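You operate a simulated robot arm through the tools that you are given. There is no shell and no other tool.

Carry out the task below with a simulated robot arm. There is one attempt and no reset: what you move stays moved.

## Task
Swap the faulty arc in the brown fixture for the white one and light it.
Fine: teal switch off, then slider back, before you lift it; old arc in the fault tray; slider in before you switch on again.

The check looks at the end state, three seconds after you hand in, the way a careful person would. Anything else that was tipped, shoved, dropped, spilled or broken makes it a failure.

## Robot
A 6-joint arm with a two-finger gripper, fixed in place. Base frame: the origin is at the foot of the arm, x ahead of it, y to its left, z up; the work surface is at about z = 806. Units: mm, rad, N and s.
Its first joint turns from -2.897 to 2.897 rad. Payload 2.54 kg.
The tool frame sits at the grasp point between the pads (the TCP): z along the fingers, y along the line on which they close. The tips reach 30 mm beyond it. Largest opening 116 mm; the body of the gripper starts 95 mm behind the TCP.
Orientation is that of the tool frame in the base frame, as a unit quaternion [x, y, z, w]. With the fingers straight down and closing along the base's y, the tool's x points along the base's -x, its y along +y and its z along -z.

## Interface
- The arm moves only by the tool drive_tool. Its argument "deltas" is a list of rows, each a list of 7 numbers: the finger opening in mm, from 0 to 116, then the shift along the tool's x, y, z in mm, then the turn, a rotation vector about the tool's x, y, z in rad. In form: [[hand, tx, ty, tz, ax, ay, az], ...]. A call has 1 to 20 rows; each row shifts and turns the commanded pose from where the row before left it, along the tool's axes as they then stand. A row lasts 0.2 s, in which the tool goes at most 50 mm and 0.15 rad; a call with a longer step from one row to the next is refused whole, and so is a gripper value outside its range. A pose out of reach is approached as far as the arm can. The call stops where the force on the tool passes 90 N (or 10 N more than at its start, if that is more) or the arm is blocked; 0.2 s more then pass. Each finger travels about 72 mm/s and halts on what it meets, pressing with about 45 N; the grip force reading is that of the motor and also rises with nothing between the fingers. The clock runs only during rows and for 0.2 s after the last one: add rows that do not move to give the fingers time. It gives the time, the measured TCP pose, the force on the tool (base axes), the opening and the grip force at its end, in the units of the frame above (readings bear some noise), with the torque about the TCP (base axes, N m) and any sound that the robot's microphone picked up, and new pictures: "pictures" is both (left out), scene, wrist or none.
- Cameras (640 x 400 px; columns grow to the right, rows downward): "scene" is fixed at [49.4, 648.7, 1374.3]; the picture's right is [-0.74, -0.67, 0.00], its down [-0.60, 0.66, -0.45] and it looks along [0.30, -0.33, -0.89] (base axes); focal length 214 px, centre (320, 200). "wrist" rides on the gripper at [69, -15, -122] in the tool frame; the picture's right is [0.21, 0.98, 0.00], its down [-0.83, 0.18, -0.53] and it looks along [-0.52, 0.11, 0.85] (tool axes); focal length 251 px, centre (320, 200). There is no depth. A picture from a camera that has moved, and an enlarged one, comes with that camera's place and axes in the base frame and with its lens.
- close_up(camera, box): a new picture of the part [left, top, right, bottom] of that camera's present view, enlarged. The clock stands still meanwhile.
- sign_off(): hands the job in; it is judged then, once.

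Places have to be worked out from the pictures, the camera data and where the tool is seen. Open the gripper and draw the arm clear of the work before you hand the job in, unless the task says otherwise.

The tools are called after "Emit:" as a command line: name --pt "numbers of a row" for each row, then --argument value for the rest, lists and objects as JSON in quotes. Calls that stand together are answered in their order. drive_tool: Moves the arm, as the interface text tells. Its arguments: {"type":"object","properties":{"deltas":{"type":"array"},"pictures":{"type":"string","enum":["both","scene","wrist","none"]}},"required":["deltas"]} The other tools are called the same way: close_up (camera, box) takes an enlarged picture of a part of a camera's view; sign_off () hands the job in.

At the start:

```text
time_s: 0.0
ee_pos: [286.0, 399.1, 1137.2]
ee_rot: [0.0, 1.0, 0.0, 0.0]
contact_force: [-0.2, 1.0, -1.0]
torque: [-0.01, 0.02, 0.01]
width: 116.0
finger_force: 0.1
```

scene: 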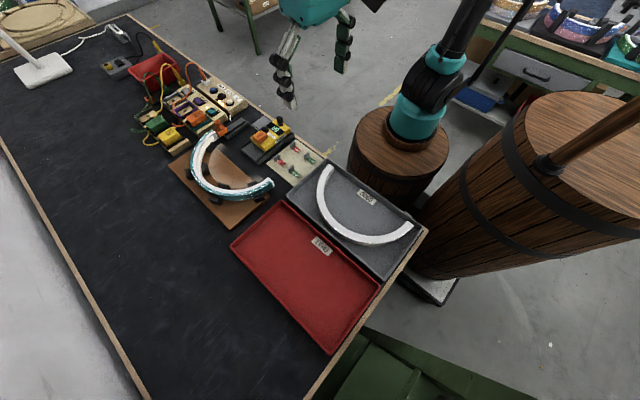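
wrist: 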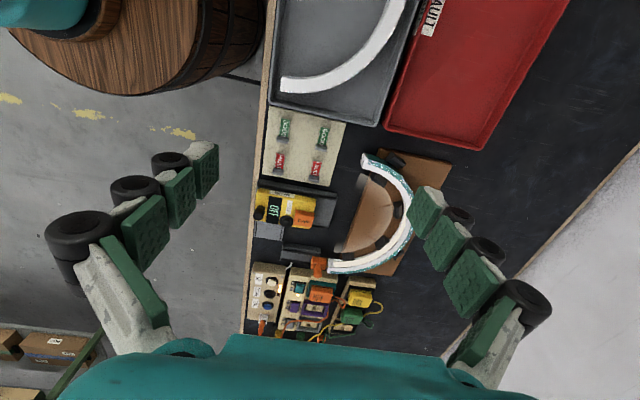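

I start by looking at the fixture, the switch and the slider enlarged before moving anything.

Emit:
close_up --camera "scene" --box '[160, 100, 320, 200]'

Emit:
close_up --camera "wrist" --box '[240, 100, 440, 225]'

Emit:
close_up --camera "wrist" --box '[240, 220, 440, 345]'

Emit:
close_up --camera "scene" --box '[90, 40, 250, 140]'

```text
4.00 times, centred on (240, 150) of scene
camera zoom: at [49.4, 648.7, 1374.3], right [-0.74, -0.67, 0.0], down [-0.6, 0.66, -0.45], along [0.3, -0.33, -0.89], focal length 858 px, centre (640, 400)
```

zoom: 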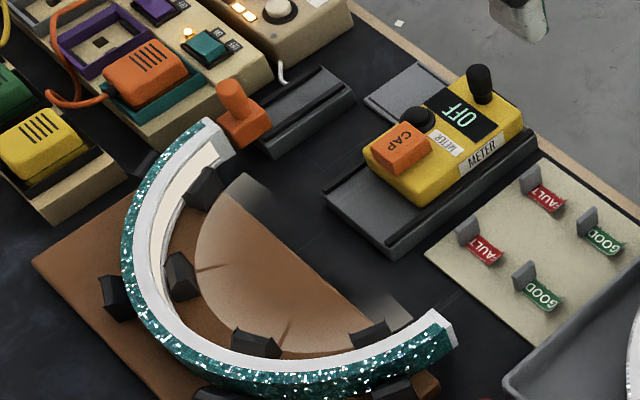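

```text
3.20 times, centred on (340, 162) of wrist
camera zoom: at [216.7, 383.5, 1260.8], right [-0.21, 0.98, 0.0], down [0.83, 0.18, 0.53], along [0.52, 0.12, -0.85], focal length 805 px, centre (256, 320)
```

zoom: 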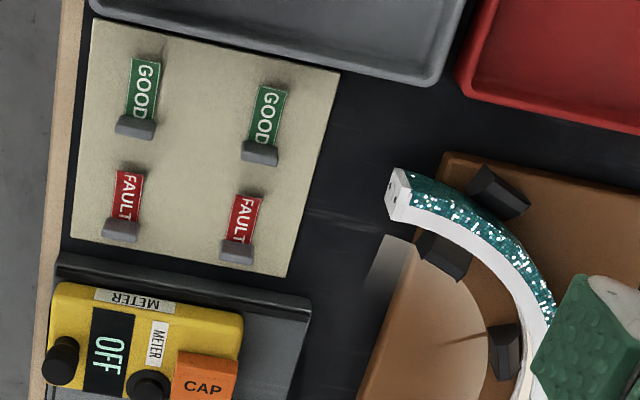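

```text
3.20 times, centred on (340, 282) of wrist
camera zoom: at [216.7, 383.5, 1260.8], right [-0.21, 0.98, 0.0], down [0.83, 0.18, 0.53], along [0.52, 0.12, -0.85], focal length 805 px, centre (256, -64)
```

zoom: 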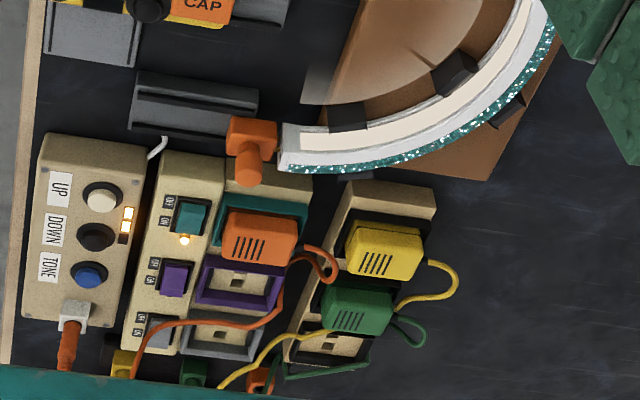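

```text
4.00 times, centred on (170, 90) of scene
camera zoom: at [49.4, 648.7, 1374.3], right [-0.74, -0.67, 0.0], down [-0.6, 0.66, -0.45], along [0.3, -0.33, -0.89], focal length 858 px, centre (920, 640)
```

zoom: 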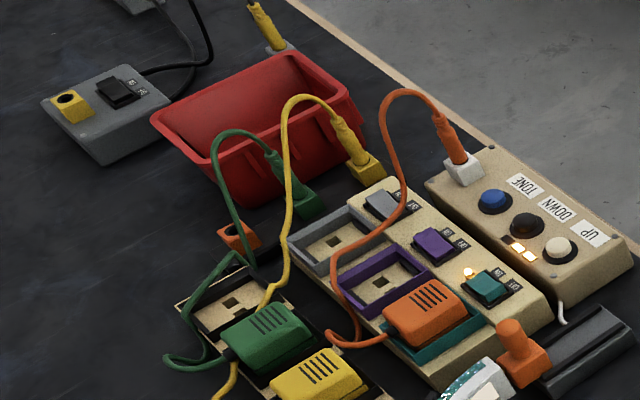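

The wrist view shows the arc fixture, an orange slider on a grey rail near x≈660, y≈477, and a teal rocker switch on the box beyond it. I move the tool higher over the fixture to get a more central view.

Emit:
drive_tool --pt "116 -41 20 5 0 0 0" --pt "116 -41 20 5 0 0 0" --pt "116 -41 20 5 0 0 0" --pt "116 -41 20 5 0 0 0" --pt "116 0 0 0 0 0 0"

```text
time_s: 1.2
ee_pos: [448.4, 483.2, 1116.7]
ee_rot: [0.0, 1.0, 0.001, 0.001]
contact_force: [-0.5, 0.0, -0.3]
torque: [0.01, -0.03, 0.0]
width: 116.0
finger_force: 0.0
camera wrist: at [380.5, 466.9, 1239.0], right [-0.21, 0.98, 0.0], down [0.83, 0.18, 0.53], along [0.52, 0.12, -0.85], focal length 251 px, centre (320, 200)
```

scene: 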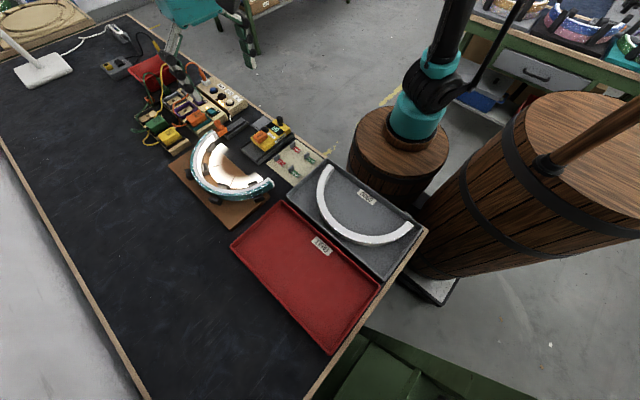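
wrist: 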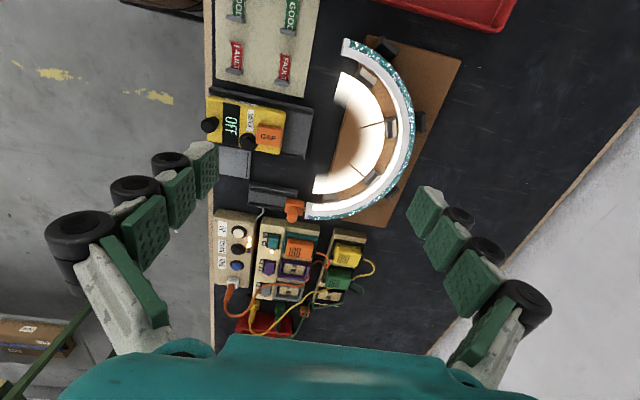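

The fixture's arc flickers: it is lit now, so it is live. I take enlarged views from this position.

Emit:
close_up --camera "wrist" --box '[200, 190, 392, 310]'

Emit:
close_up --camera "wrist" --box '[280, 20, 472, 140]'

Emit:
close_up --camera "wrist" --box '[280, 110, 472, 230]'

Emit:
close_up --camera "scene" --box '[260, 140, 452, 260]'

```text
3.33 times, centred on (296, 250) of wrist
camera zoom: at [380.5, 466.9, 1239.0], right [-0.21, 0.98, 0.0], down [0.83, 0.18, 0.53], along [0.52, 0.12, -0.85], focal length 838 px, centre (400, 33)
```

zoom: 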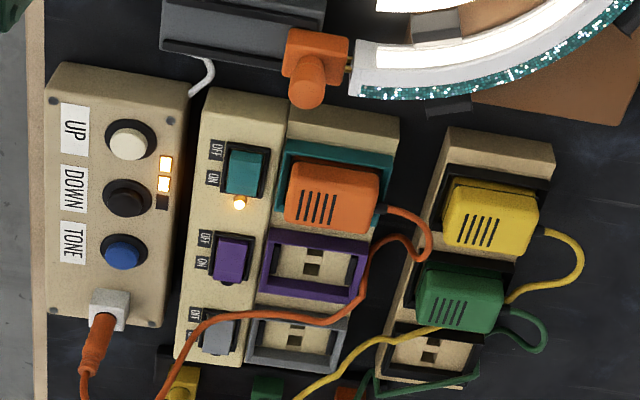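

```text
3.33 times, centred on (376, 80) of wrist
camera zoom: at [380.5, 466.9, 1239.0], right [-0.21, 0.98, 0.0], down [0.83, 0.18, 0.53], along [0.52, 0.12, -0.85], focal length 838 px, centre (133, 600)
```

zoom: 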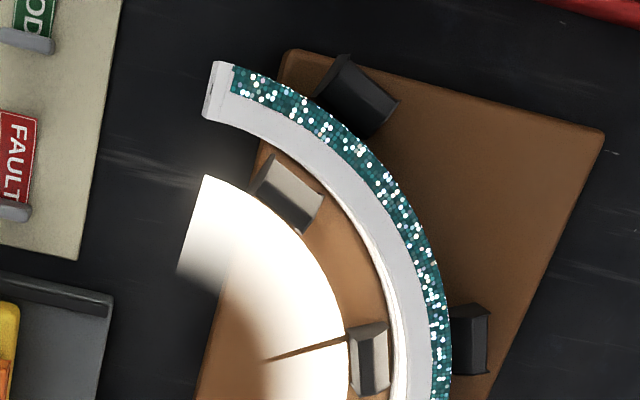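

```text
3.33 times, centred on (376, 170) of wrist
camera zoom: at [380.5, 466.9, 1239.0], right [-0.21, 0.98, 0.0], down [0.83, 0.18, 0.53], along [0.52, 0.12, -0.85], focal length 838 px, centre (133, 300)
```

zoom: 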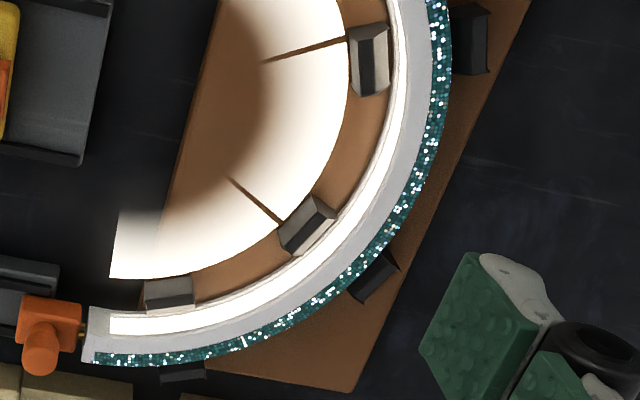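

```text
3.33 times, centred on (356, 200) of scene
camera zoom: at [49.4, 648.7, 1374.3], right [-0.74, -0.67, 0.0], down [-0.6, 0.66, -0.45], along [0.3, -0.33, -0.89], focal length 715 px, centre (200, 200)
```

zoom: 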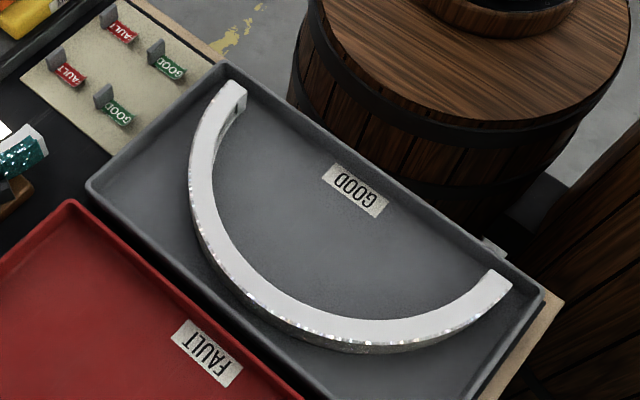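

From both cameras I estimate the teal switch at about (748, 448, 839), slider near (663, 476), fixture arc centred near (519, 502) with outer radius about 150, and white arc centred near (144, 345). I move closer above the switch and slider for a detailed view.

Emit:
drive_tool --pt "116 -30 -8.6 23.4 0 0 0" --pt "116 -30 -8.6 23.4 0 0 0" --pt "116 -30 -8.6 23.4 0 0 0" --pt "116 -30 -8.6 23.4 0 0 0" --pt "116 -30 -8.6 23.4 0 0 0" --pt "116 0 0 0 0 0 0"

```text
time_s: 2.6
ee_pos: [597.5, 436.5, 1002.0]
ee_rot: [0.0, 1.0, 0.001, 0.0]
contact_force: [0.1, 0.1, 0.3]
torque: [0.01, -0.02, 0.0]
width: 116.0
finger_force: 0.1
camera wrist: at [529.1, 420.3, 1123.7], right [-0.21, 0.98, 0.0], down [0.83, 0.18, 0.53], along [0.52, 0.12, -0.85], focal length 251 px, centre (320, 200)
```

scene: 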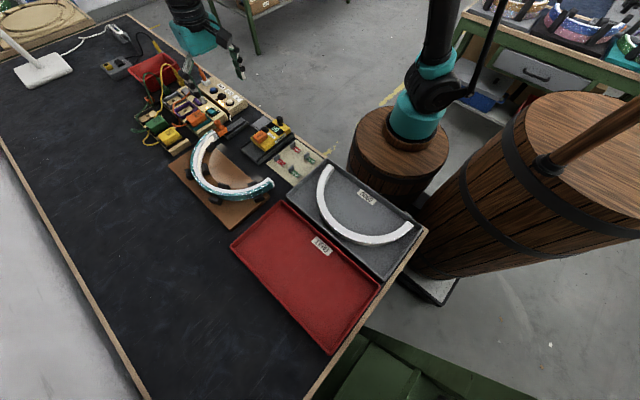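
wrist: 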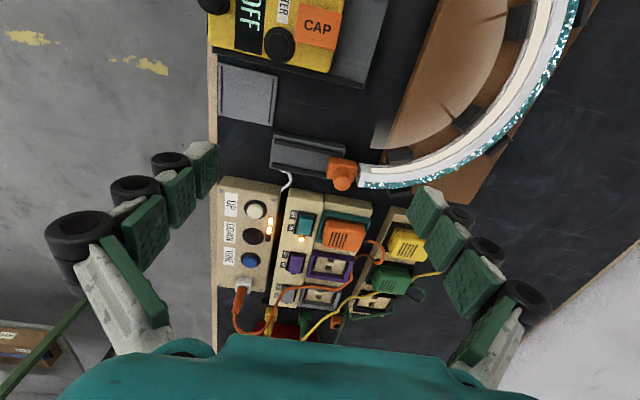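

Now close-ups of the switch and the slider from this nearer spot.

Emit:
close_up --camera "wrist" --box '[270, 195, 366, 255]'

Emit:
close_up --camera "wrist" --box '[264, 120, 392, 200]'

Emit:
close_up --camera "scene" --box '[192, 100, 256, 140]'

```text
6.67 times, centred on (318, 225) of wrist
camera zoom: at [529.1, 420.3, 1123.7], right [-0.21, 0.98, 0.0], down [0.83, 0.18, 0.53], along [0.52, 0.12, -0.85], focal length 1676 px, centre (333, 33)
```

zoom: 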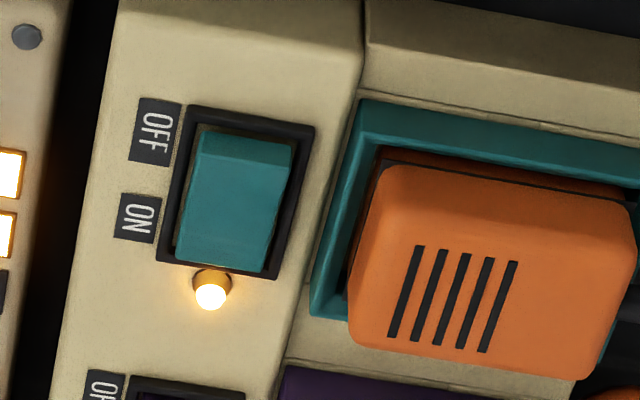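

```text
5.00 times, centred on (328, 160) of wrist
camera zoom: at [529.1, 420.3, 1123.7], right [-0.21, 0.98, 0.0], down [0.83, 0.18, 0.53], along [0.52, 0.12, -0.85], focal length 1257 px, centre (280, 400)
```

zoom: 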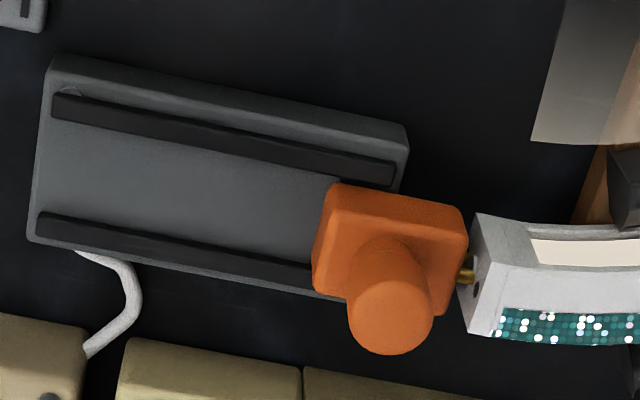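

```text
10.00 times, centred on (224, 120) of scene
camera zoom: at [49.4, 648.7, 1374.3], right [-0.74, -0.67, 0.0], down [-0.6, 0.66, -0.45], along [0.3, -0.33, -0.89], focal length 2145 px, centre (1280, 1000)
```

zoom: 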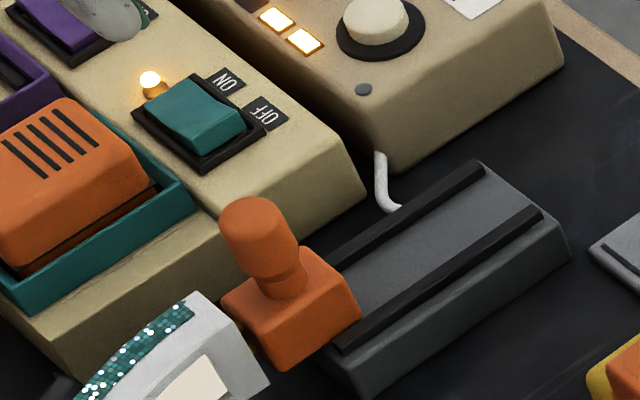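

The rocker is pressed on its ON half with the OFF half (near side, x≈742, y≈447) raised; the slider knob stands at about (660, 474) with its top near z≈866, on a rail running along y. I close the fingers and move above the OFF half.

Emit:
drive_tool --pt "60 -35.5 2.6 15 0 0 0" --pt "0 -35.5 2.6 15 0 0 0" --pt "0 -35.5 2.6 15 0 0 0" --pt "0 -34 2.6 15 0 0 0" --pt "0 0 0 10 0 0 0" --pt "0 0 0 0 0 0 0" --pt "0 0 0 0 0 0 0"

```text
time_s: 4.2
ee_pos: [741.6, 445.9, 930.9]
ee_rot: [-0.001, 1.0, 0.0, 0.0]
contact_force: [-0.3, 0.3, 0.1]
torque: [0.01, -0.01, 0.01]
width: 0.2
finger_force: 28.6
camera wrist: at [672.2, 430.5, 1053.4], right [-0.21, 0.98, 0.0], down [0.83, 0.18, 0.53], along [0.52, 0.12, -0.85], focal length 251 px, centre (320, 200)
```

scene: 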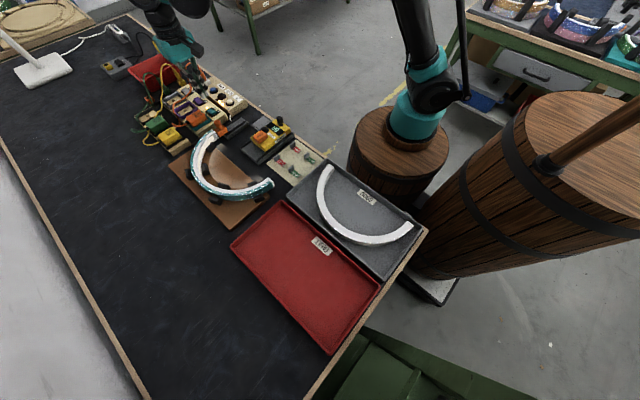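
wrist: 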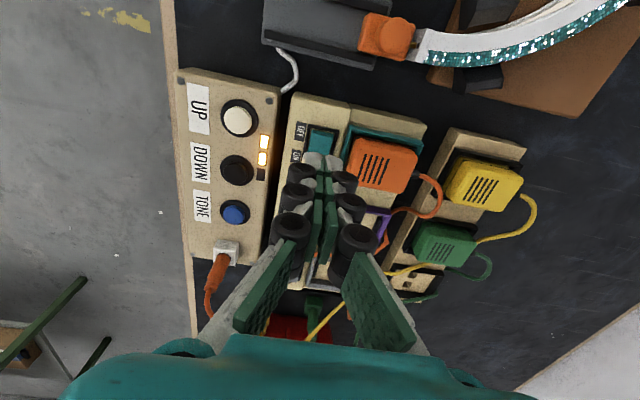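

The closed fingertips now hang over the switch box. I enlarge to check their alignment with the rocker.

Emit:
close_up --camera "wrist" --box '[272, 90, 400, 170]'

Emit:
close_up --camera "scene" --box '[160, 60, 256, 120]'

```text
5.00 times, centred on (336, 130) of wrist
camera zoom: at [672.2, 430.5, 1053.4], right [-0.21, 0.98, 0.0], down [0.83, 0.18, 0.53], along [0.52, 0.12, -0.85], focal length 1257 px, centre (240, 550)
```

zoom: 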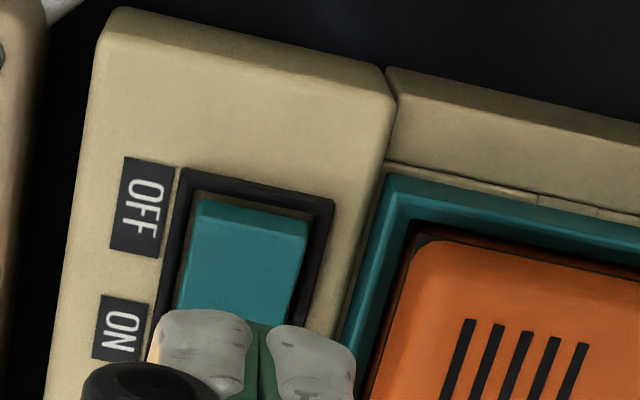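

```text
6.67 times, centred on (208, 90) of scene
camera zoom: at [49.4, 648.7, 1374.3], right [-0.74, -0.67, 0.0], down [-0.6, 0.66, -0.45], along [0.3, -0.33, -0.89], focal length 1430 px, centre (1067, 933)
```

zoom: 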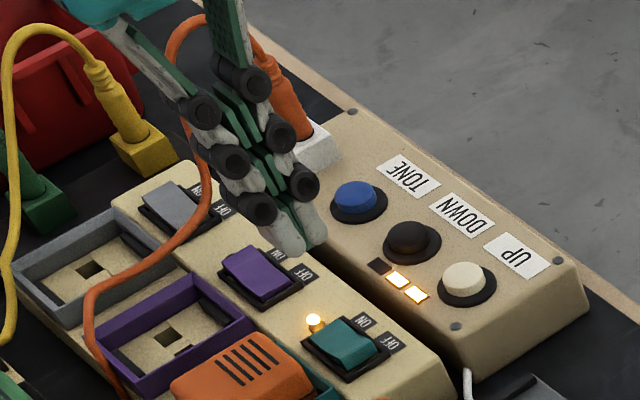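

Tips are centred on y≈446, matching the rocker, and cover x≈731–752, i.e. the OFF half. I descend to just above it.

Emit:
drive_tool --pt "0 0 0.7 25 0 0 0" --pt "0 0 0 23 0 0 0" --pt "0 0 0 0 0 0 0"

Emit:
close_up --camera "wrist" --box '[272, 90, 400, 170]'

Emit:
close_up --camera "scene" --box '[180, 80, 244, 120]'

```text
time_s: 5.0
ee_pos: [742.7, 447.7, 884.7]
ee_rot: [0.0, 1.0, 0.0, 0.0]
contact_force: [1.4, -0.6, 0.4]
torque: [0.04, 0.01, -0.01]
width: 0.0
finger_force: 28.2
camera wrist: at [672.9, 431.9, 1006.3], right [-0.21, 0.98, 0.0], down [0.83, 0.18, 0.53], along [0.52, 0.12, -0.85], focal length 251 px, centre (320, 200)
```

scene: 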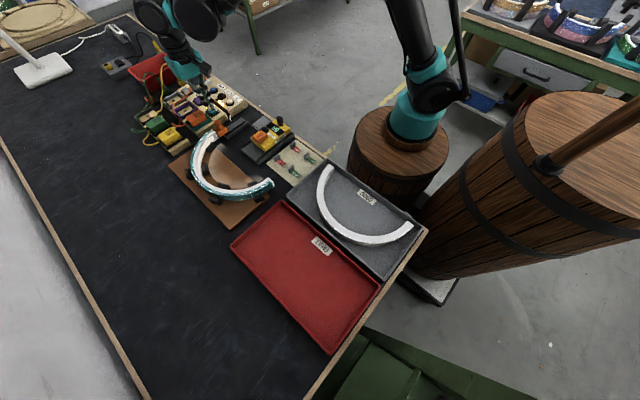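
wrist: 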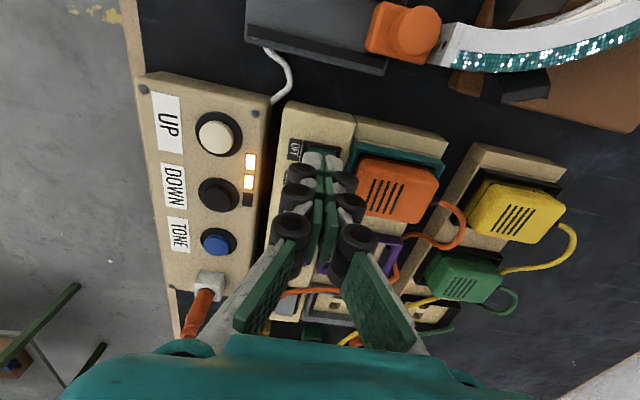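

```text
5.00 times, centred on (336, 130) of wrist
camera zoom: at [672.9, 431.9, 1006.3], right [-0.21, 0.98, 0.0], down [0.83, 0.18, 0.53], along [0.52, 0.12, -0.85], focal length 1257 px, centre (240, 550)
```

zoom: 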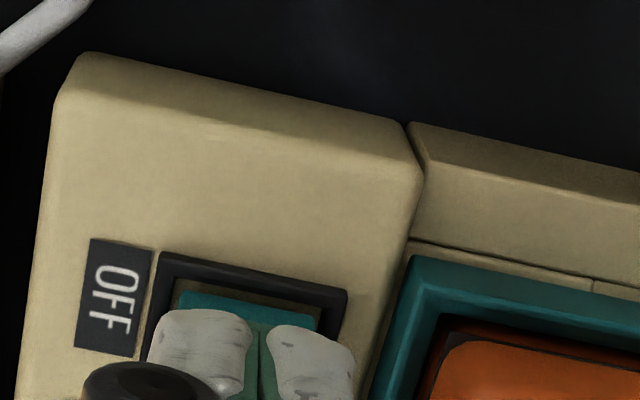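

```text
10.00 times, centred on (212, 100) of scene
camera zoom: at [49.4, 648.7, 1374.3], right [-0.74, -0.67, 0.0], down [-0.6, 0.66, -0.45], along [0.3, -0.33, -0.89], focal length 2145 px, centre (1400, 1200)
```

zoom: 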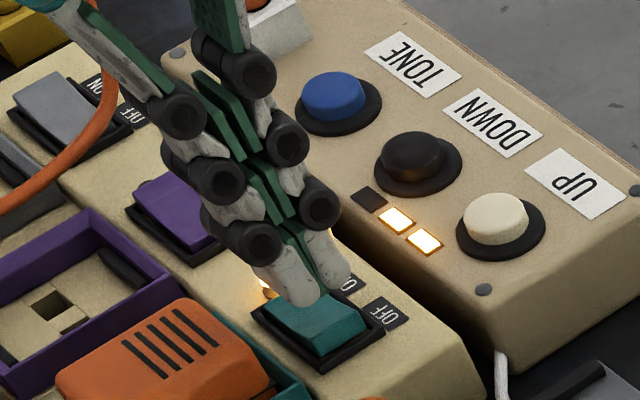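

The tips hover about 10 mm above the raised OFF end, with clearance to the orange plug. I press down slowly and watch the force and sound.

Emit:
drive_tool --pt "0 -0.5 -0.8 3 0 0 0" --pt "0 0 0 3 0 0 0" --pt "0 0 0 2 0 0 0" --pt "0 0 0 2 0 0 0" --pictures "none"

```text
time_s: 6.0
ee_pos: [742.3, 445.8, 874.4]
ee_rot: [0.001, 1.0, 0.002, 0.0]
contact_force: [0.8, 0.0, -0.1]
torque: [0.01, -0.01, 0.03]
width: 0.2
finger_force: 29.1
```

No contact yet at tip height about 844; I go on down in small steps.

Emit:
drive_tool --pt "0 0 0.5 1.5 0 0 0" --pt "0 0 0 1.5 0 0 0" --pt "0 0 0 1.5 0 0 0" --pt "0 0 0 0 0 0 0" --pictures "wrist"

```text
time_s: 7.0
ee_pos: [742.2, 446.0, 869.9]
ee_rot: [0.0, 1.0, 0.001, 0.0]
contact_force: [0.1, 0.6, 0.2]
torque: [-0.03, -0.01, -0.01]
width: 0.0
finger_force: 28.3
camera wrist: at [672.6, 431.1, 991.4], right [-0.21, 0.98, 0.0], down [0.83, 0.18, 0.53], along [0.52, 0.12, -0.85], focal length 251 px, centre (320, 200)
```

wrist: 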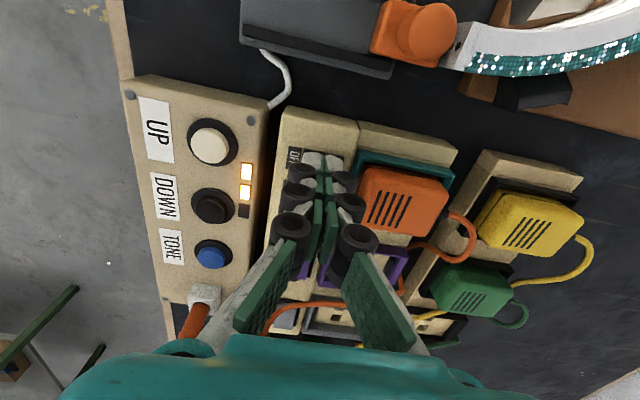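

Still no force at tip height ~840; I check visually.

Emit:
close_up --camera "scene" --box '[196, 95, 228, 115]'

Emit:
close_up --camera "wrist" --box '[284, 120, 380, 180]'

```text
16.00 times, centred on (212, 105) of scene
camera zoom: at [49.4, 648.7, 1374.3], right [-0.74, -0.67, 0.0], down [-0.6, 0.66, -0.45], along [0.3, -0.33, -0.89], focal length 3432 px, centre (2048, 1720)
```

zoom: 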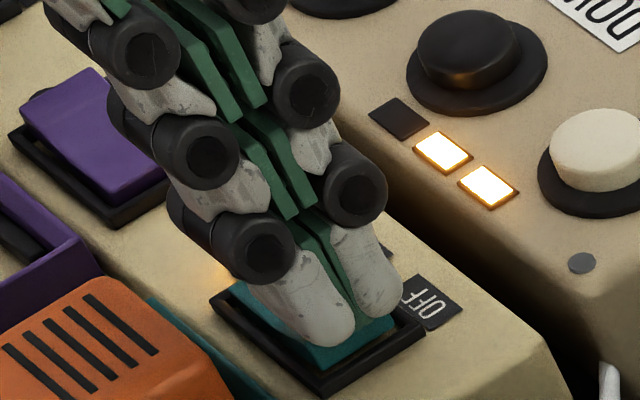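

```text
6.67 times, centred on (332, 150) of wrist
camera zoom: at [672.6, 431.1, 991.4], right [-0.21, 0.98, 0.0], down [0.83, 0.18, 0.53], along [0.52, 0.12, -0.85], focal length 1676 px, centre (240, 533)
```

zoom: 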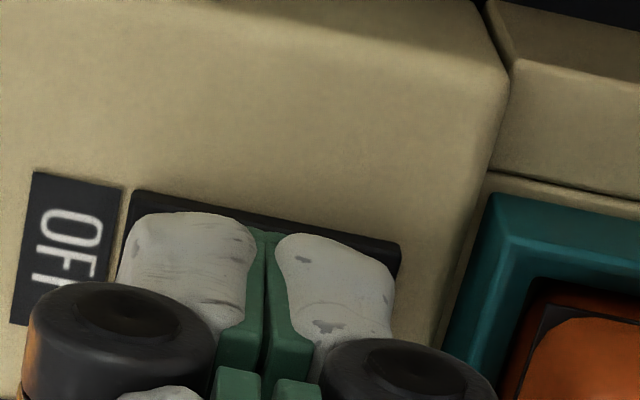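

The tips are right at the rocker now. I continue pressing in small steps.

Emit:
drive_tool --pt "0 0 0 1.5 0 0 0" --pt "0 0 0 1.5 0 0 0" --pt "0 0 0 1.5 0 0 0" --pt "0 0 0 0 0 0 0" --pictures "none"

```text
time_s: 8.0
ee_pos: [740.0, 446.7, 863.8]
ee_rot: [0.0, 1.0, 0.001, 0.0]
contact_force: [-0.8, 0.1, 1.0]
torque: [0.04, -0.01, 0.0]
width: 6.0
finger_force: 29.1
heard: click
```

A click was heard and the reading shows the fingers at 6 mm; I look at the switch.

Emit:
close_up --camera "scene" --box '[196, 95, 228, 115]'

Emit:
close_up --camera "wrist" --box '[284, 120, 380, 180]'

```text
16.00 times, centred on (212, 105) of scene
camera zoom: at [49.4, 648.7, 1374.3], right [-0.74, -0.67, 0.0], down [-0.6, 0.66, -0.45], along [0.3, -0.33, -0.89], focal length 3432 px, centre (2048, 1720)
```

zoom: 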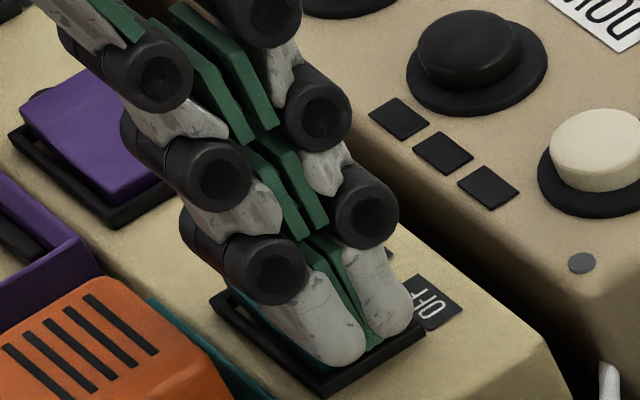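

```text
6.67 times, centred on (332, 150) of wrist
camera zoom: at [671.6, 431.4, 986.8], right [-0.21, 0.98, 0.0], down [0.83, 0.18, 0.53], along [0.52, 0.12, -0.85], focal length 1676 px, centre (240, 533)
```

zoom: 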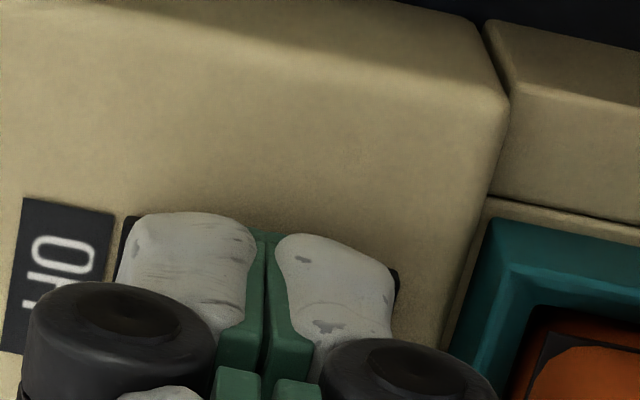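

The power LEDs went dark, so the switch is off. I lift straight up and check.

Emit:
drive_tool --pt "0 0 0 -10 0 0 0" --pt "0 0 0 -30 0 0 0" --pt "0 0 0 -45 0 0 0" --pt "0 0 0 0 0 0 0"

Emit:
close_up --camera "scene" --box '[192, 95, 256, 135]'

```text
time_s: 9.0
ee_pos: [741.1, 445.5, 948.6]
ee_rot: [0.0, 1.0, 0.001, 0.0]
contact_force: [-0.3, -0.5, -0.3]
torque: [0.0, 0.03, 0.01]
width: 0.3
finger_force: 28.3
camera wrist: at [671.9, 430.5, 1070.1], right [-0.21, 0.98, 0.0], down [0.83, 0.18, 0.53], along [0.52, 0.12, -0.85], focal length 251 px, centre (320, 200)
```

scene: 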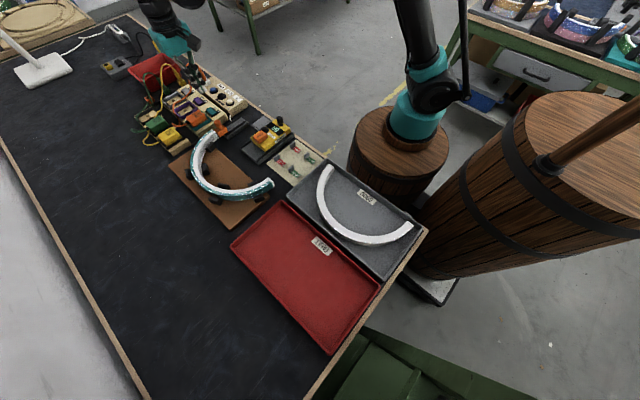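
wrist: 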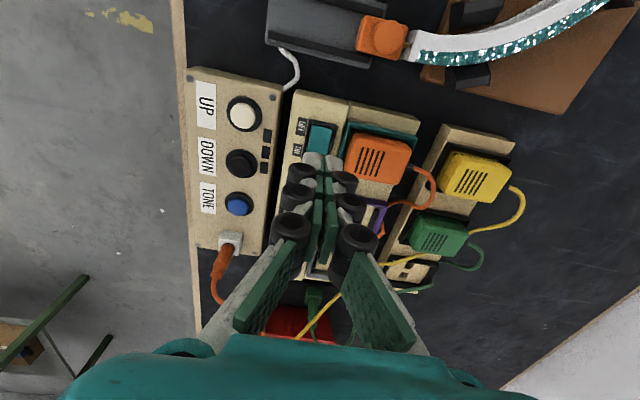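

```text
10.00 times, centred on (224, 115) of scene
camera zoom: at [49.4, 648.7, 1374.3], right [-0.74, -0.67, 0.0], down [-0.6, 0.66, -0.45], along [0.3, -0.33, -0.89], focal length 2145 px, centre (1280, 1050)
```

zoom: 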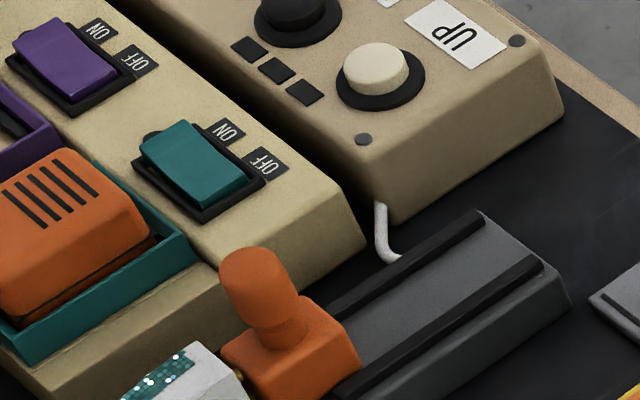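

Switch is off (rocker's ON side now raised, LEDs dark). Next I position above the slider knob at about (660.5, 474) with the gripper half open.

Emit:
drive_tool --pt "20 40.3 14.2 0 0 0 0" --pt "46 40.3 14.2 0 0 0 0" --pt "46 0 0 10 0 0 0" --pt "46 0 0 0 0 0 0"

Emit:
close_up --camera "wrist" --box '[240, 90, 400, 190]'

Emit:
close_up --camera "scene" --box '[192, 95, 256, 135]'

```text
time_s: 10.0
ee_pos: [658.2, 475.0, 940.1]
ee_rot: [-0.001, 1.0, 0.001, -0.001]
contact_force: [-0.8, -0.7, -0.7]
torque: [-0.01, -0.03, 0.0]
width: 45.8
finger_force: 0.1
camera wrist: at [589.7, 459.8, 1061.5], right [-0.21, 0.98, 0.0], down [0.83, 0.18, 0.53], along [0.52, 0.12, -0.85], focal length 251 px, centre (320, 200)
```

scene: 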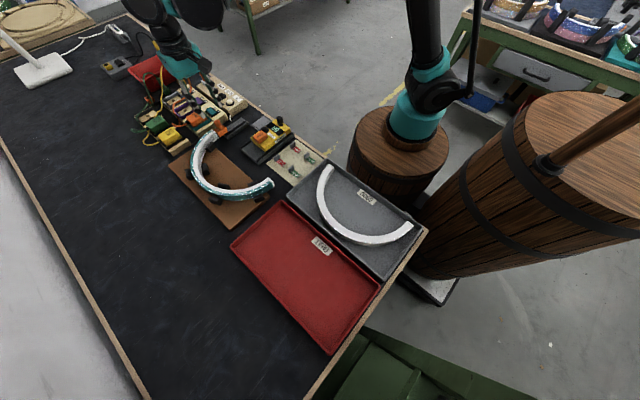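
wrist: 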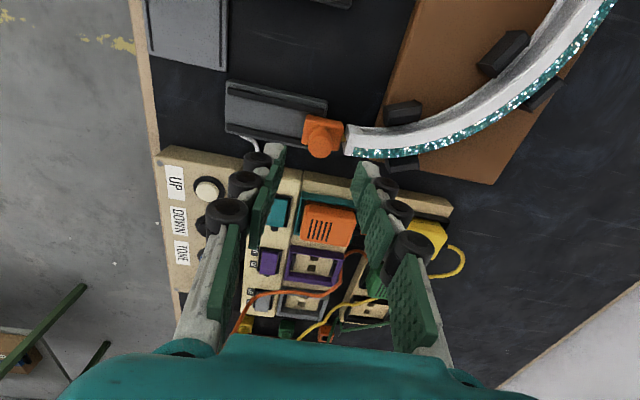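

```text
4.00 times, centred on (320, 140) of wrist
camera zoom: at [589.7, 459.8, 1061.5], right [-0.21, 0.98, 0.0], down [0.83, 0.18, 0.53], along [0.52, 0.12, -0.85], focal length 1006 px, centre (320, 440)
```

zoom: 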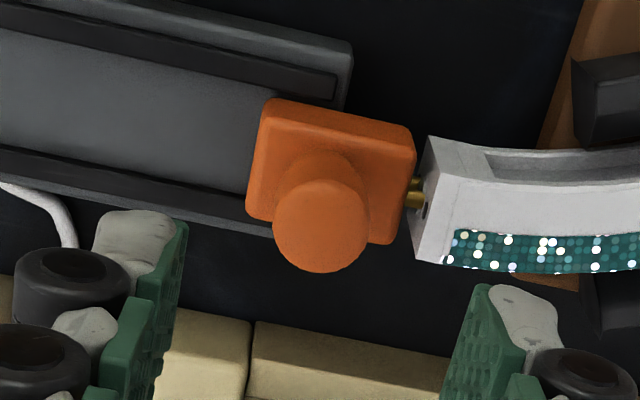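

```text
10.00 times, centred on (224, 115) of scene
camera zoom: at [49.4, 648.7, 1374.3], right [-0.74, -0.67, 0.0], down [-0.6, 0.66, -0.45], along [0.3, -0.33, -0.89], focal length 2145 px, centre (1280, 1050)
```

zoom: 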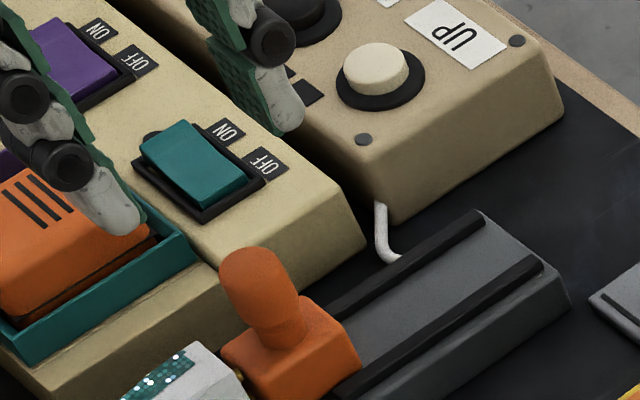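

The knob is at about (660, 475), centred between the fingers. I shift 2 mm in x and descend so the tips reach z≈850, above the arc's top.

Emit:
drive_tool --pt "46 -1.8 0 25 0 0 0" --pt "46 0 0 25 0 0 0" --pt "46 0 0 8 0 0 0" --pt "46 0 0 0 0 0 0"

Emit:
close_up --camera "wrist" --box '[240, 90, 400, 190]'

Emit:
close_up --camera "scene" --box '[192, 95, 256, 135]'

```text
time_s: 11.0
ee_pos: [661.5, 475.4, 880.0]
ee_rot: [0.001, 1.0, 0.0, 0.0]
contact_force: [-0.4, -1.3, -0.1]
torque: [0.02, 0.02, 0.02]
width: 46.0
finger_force: 0.1
camera wrist: at [592.9, 460.0, 1002.5], right [-0.21, 0.98, 0.0], down [0.83, 0.18, 0.53], along [0.52, 0.12, -0.85], focal length 251 px, centre (320, 200)
```

scene: 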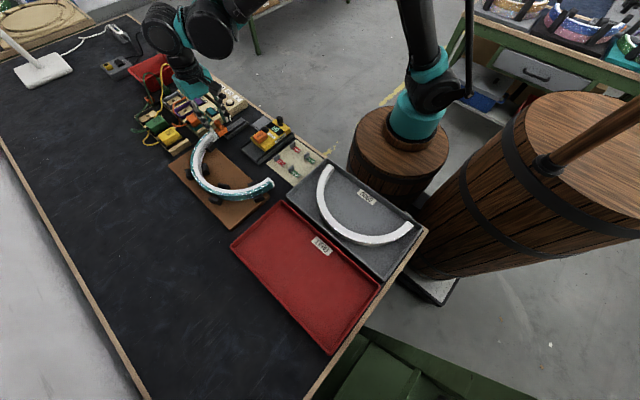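
wrist: 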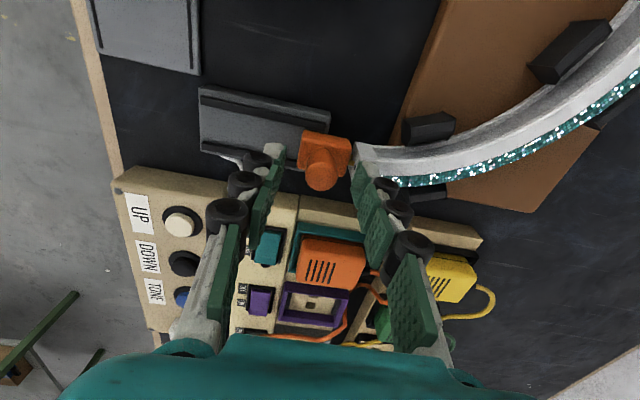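

```text
4.00 times, centred on (320, 140) of wrist
camera zoom: at [592.9, 460.0, 1002.5], right [-0.21, 0.98, 0.0], down [0.83, 0.18, 0.53], along [0.52, 0.12, -0.85], focal length 1006 px, centre (320, 440)
```

zoom: 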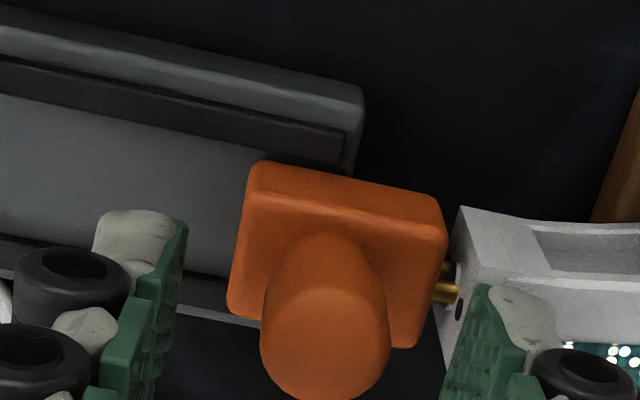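

```text
10.00 times, centred on (224, 115) of scene
camera zoom: at [49.4, 648.7, 1374.3], right [-0.74, -0.67, 0.0], down [-0.6, 0.66, -0.45], along [0.3, -0.33, -0.89], focal length 2145 px, centre (1280, 1050)
```

zoom: 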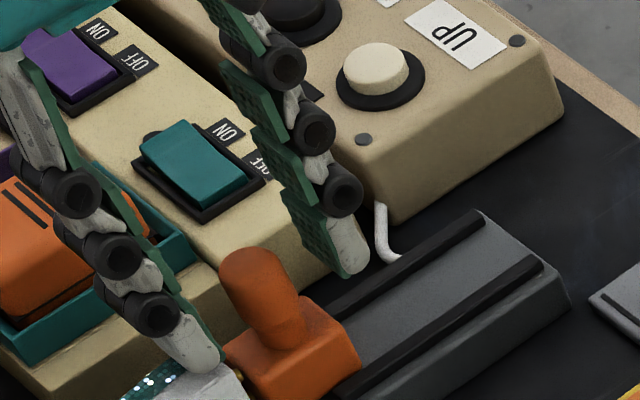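

No contact, and the knob sits between the fingers with overlap of ~16 mm. I close on it.

Emit:
drive_tool --pt "10 0 0 0 0 0 0" --pt "10 0 0 0 0 0 0" --pt "10 0 0 0 0 0 0" --pictures "wrist"

```text
time_s: 11.8
ee_pos: [662.4, 475.1, 879.8]
ee_rot: [0.0, 1.0, 0.001, 0.0]
contact_force: [0.0, 0.8, -1.9]
torque: [0.07, -0.05, 0.0]
width: 18.6
finger_force: 43.4
camera wrist: at [592.8, 460.1, 1002.6], right [-0.21, 0.98, 0.0], down [0.83, 0.18, 0.53], along [0.52, 0.12, -0.85], focal length 251 px, centre (320, 200)
```

wrist: 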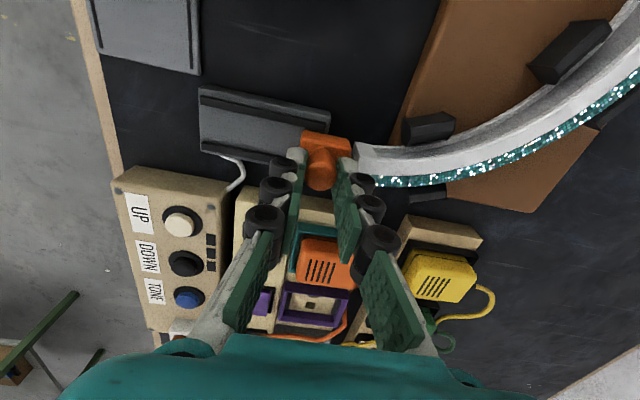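

The knob is gripped at 18.6 mm. I draw the slider back along −y.

Emit:
drive_tool --pt "10 0.1 -5 0 0 0 0" --pt "10 0.2 -10 0 0 0 0" --pt "10 0.2 -10 0 0 0 0" --pt "10 0.2 -10 0 0 0 0" --pt "10 0 0 0 0 0 0"

Emit:
close_up --camera "scene" --box '[192, 95, 256, 135]'

Emit:
close_up --camera "wrist" --box '[240, 90, 400, 190]'

```text
time_s: 12.8
ee_pos: [661.8, 453.0, 880.1]
ee_rot: [-0.004, 1.0, 0.01, 0.003]
contact_force: [9.2, 44.2, -21.4]
torque: [0.77, -0.36, -0.16]
width: 18.6
finger_force: 44.0
stopped in row 5: the force on the tool passed its limit at 94 N (the readings are from after the stop); the commanded pose is now the measured one
camera wrist: at [592.1, 434.3, 1002.3], right [-0.22, 0.98, 0.02], down [0.82, 0.17, 0.54], along [0.53, 0.14, -0.84], focal length 251 px, centre (320, 200)
```

scene: 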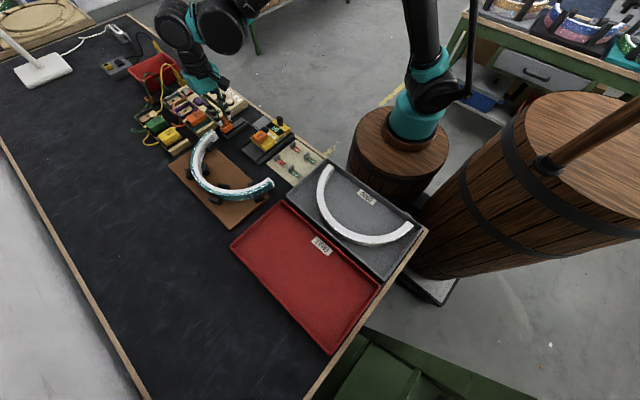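
wrist: 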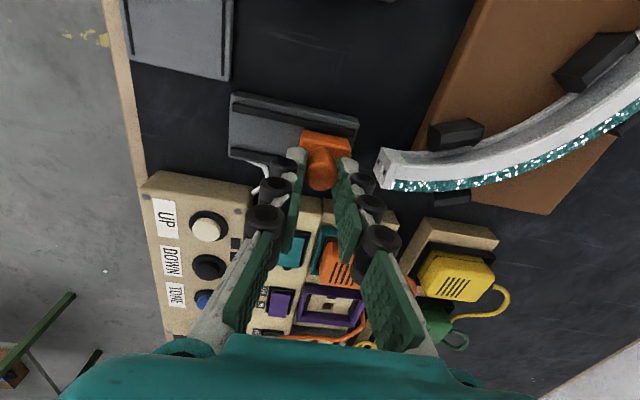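

```text
10.00 times, centred on (224, 115) of scene
camera zoom: at [49.4, 648.7, 1374.3], right [-0.74, -0.67, 0.0], down [-0.6, 0.66, -0.45], along [0.3, -0.33, -0.89], focal length 2145 px, centre (1280, 1050)
```

zoom: 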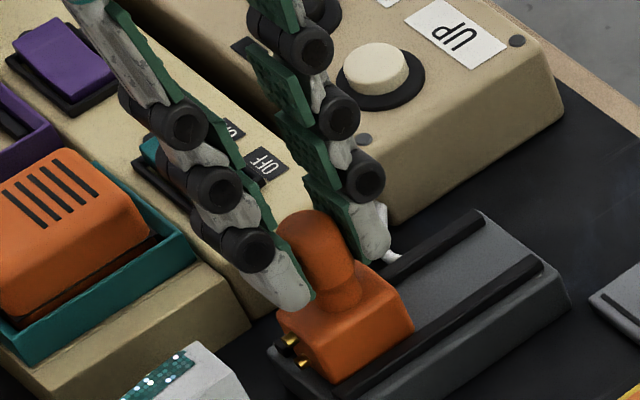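

```text
4.00 times, centred on (320, 140) of wrist
camera zoom: at [592.1, 434.3, 1002.3], right [-0.22, 0.98, 0.02], down [0.82, 0.17, 0.54], along [0.53, 0.14, -0.84], focal length 1006 px, centre (320, 440)
```

zoom: 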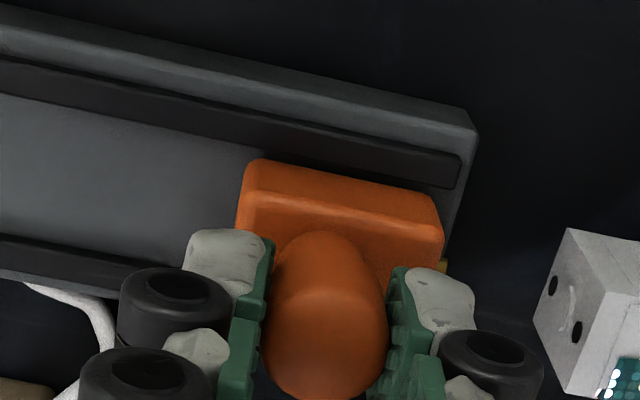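

The slider moved back about 24 mm (pins clear of the arc's holes) and then resisted. I release the grip to relax the force and check where it rests.

Emit:
drive_tool --pt "30 0 0 0 0 0 0" --pt "46 0 0 0 0 0 0" --pt "46 0 0 0 0 0 0"

Emit:
close_up --camera "wrist" --box '[200, 70, 420, 190]'

Emit:
close_up --camera "scene" --box '[192, 95, 256, 135]'

```text
time_s: 13.7
ee_pos: [660.6, 448.5, 880.9]
ee_rot: [-0.002, 1.0, 0.008, 0.003]
contact_force: [-0.9, 0.2, -0.3]
torque: [0.01, 0.0, -0.01]
width: 45.9
finger_force: 0.0
camera wrist: at [591.8, 430.4, 1004.1], right [-0.22, 0.98, 0.01], down [0.82, 0.18, 0.54], along [0.52, 0.13, -0.84], focal length 251 px, centre (320, 200)
```

scene: 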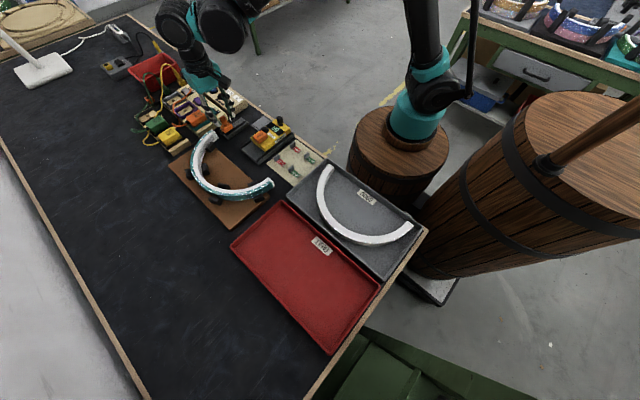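
wrist: 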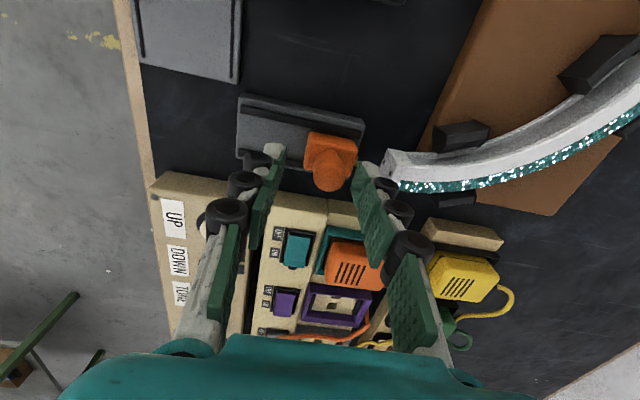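

```text
2.91 times, centred on (310, 130) of wrist
camera zoom: at [591.8, 430.4, 1004.1], right [-0.22, 0.98, 0.01], down [0.82, 0.18, 0.54], along [0.52, 0.13, -0.84], focal length 731 px, centre (349, 404)
```

zoom: 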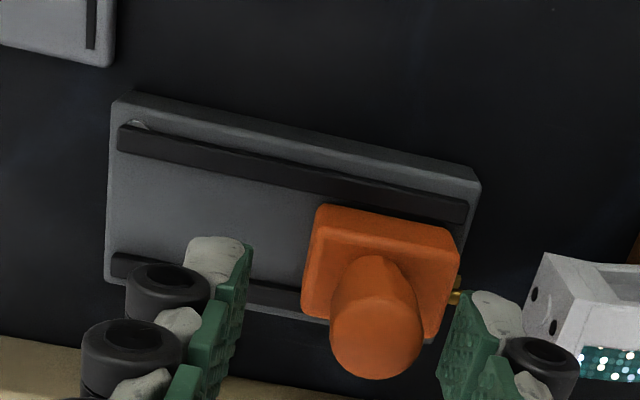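

```text
10.00 times, centred on (224, 115) of scene
camera zoom: at [49.4, 648.7, 1374.3], right [-0.74, -0.67, 0.0], down [-0.6, 0.66, -0.45], along [0.3, -0.33, -0.89], focal length 2145 px, centre (1280, 1050)
```

zoom: 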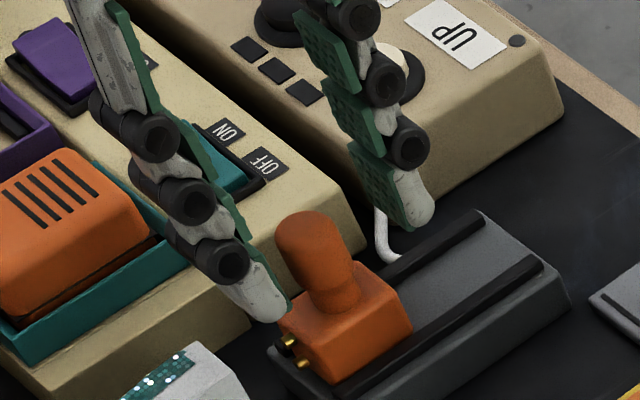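

The slider stays at y≈453 (22–23 mm of travel), pins well clear. I straighten the tool, re-grip centred on the knob, and test with a gentle pull whether this is the end stop.

Emit:
drive_tool --pt "46 0 4.5 0 0.016 0.006 0.004" --pt "46 0 0 0 0 0 0" --pt "12 0 0 0 0 0 0" --pt "12 0 0 0 0 0 0" --pt "12 0 0 0 0 0 0" --pictures "none"

```text
time_s: 14.8
ee_pos: [661.4, 453.3, 882.7]
ee_rot: [0.0, 1.0, 0.001, -0.001]
contact_force: [4.8, 19.7, 1.7]
torque: [0.64, -0.25, 0.03]
width: 18.4
finger_force: 43.8
```

Gripped again with a ~20 N side force reading. I try 3 mm more pull and watch the force.

Emit:
drive_tool --pt "12 0 -1.5 0 0 0 0" --pt "12 0 -1.5 0 0 0 0" --pt "12 0 0 0 0 0 0" --pictures "none"

```text
time_s: 15.7
ee_pos: [660.0, 453.2, 882.3]
ee_rot: [-0.001, 1.0, 0.002, 0.001]
contact_force: [14.6, 60.6, 18.6]
torque: [1.57, 0.7, -0.14]
width: 18.4
finger_force: 43.8
```

The slider does not move further while force rises stiffly, so it is at its back stop. I relieve the force, open and rise.

Emit:
drive_tool --pt "12 0 2.2 0 0 0 0" --pt "12 0 2 0 0 0 0" --pt "46 0 0 0 0 0 0" --pt "46 0 0 0 0 0 0" --pictures "none"

Emit:
drive_tool --pt "46 0 0 -20 0 0 0" --pt "46 0 0 -40 0 0 0" --pt "46 0 0 -40 0 0 0" --pt "46 0 0 0 0 0 0"

Emit:
close_up --camera "wrist" --box '[200, 70, 420, 190]'

```text
time_s: 16.6
ee_pos: [659.6, 451.9, 882.9]
ee_rot: [0.0, 1.0, -0.001, -0.001]
contact_force: [0.1, -0.2, 0.7]
torque: [-0.01, -0.04, 0.01]
width: 46.0
finger_force: 0.1
```

```text
time_s: 17.6
ee_pos: [663.3, 456.6, 986.1]
ee_rot: [0.0, 1.0, 0.001, -0.001]
contact_force: [-0.6, 0.1, -0.1]
torque: [0.01, 0.02, -0.02]
width: 45.8
finger_force: 0.1
camera wrist: at [594.0, 440.3, 1108.4], right [-0.21, 0.98, 0.0], down [0.83, 0.18, 0.53], along [0.52, 0.11, -0.85], focal length 251 px, centre (320, 200)
```

scene: 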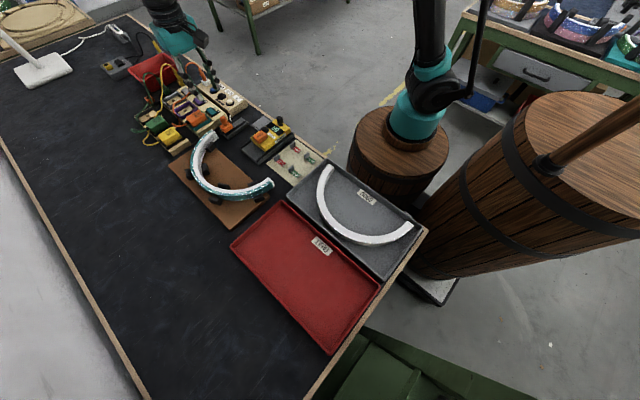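
wrist: 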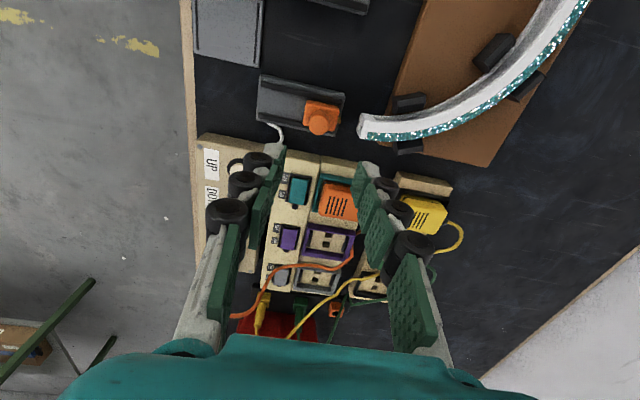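

```text
2.91 times, centred on (310, 130) of wrist
camera zoom: at [594.0, 440.3, 1108.4], right [-0.21, 0.98, 0.0], down [0.83, 0.18, 0.53], along [0.52, 0.11, -0.85], focal length 731 px, centre (349, 404)
```

zoom: 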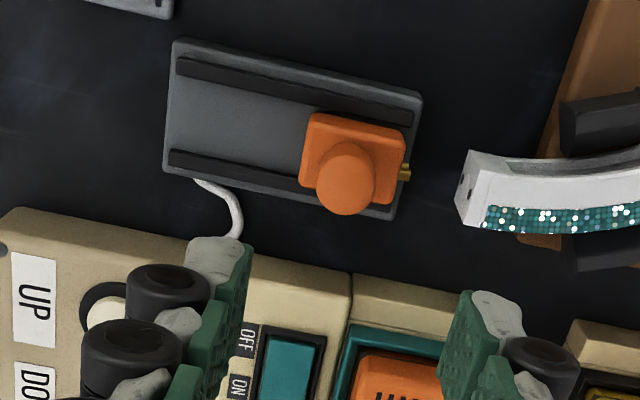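

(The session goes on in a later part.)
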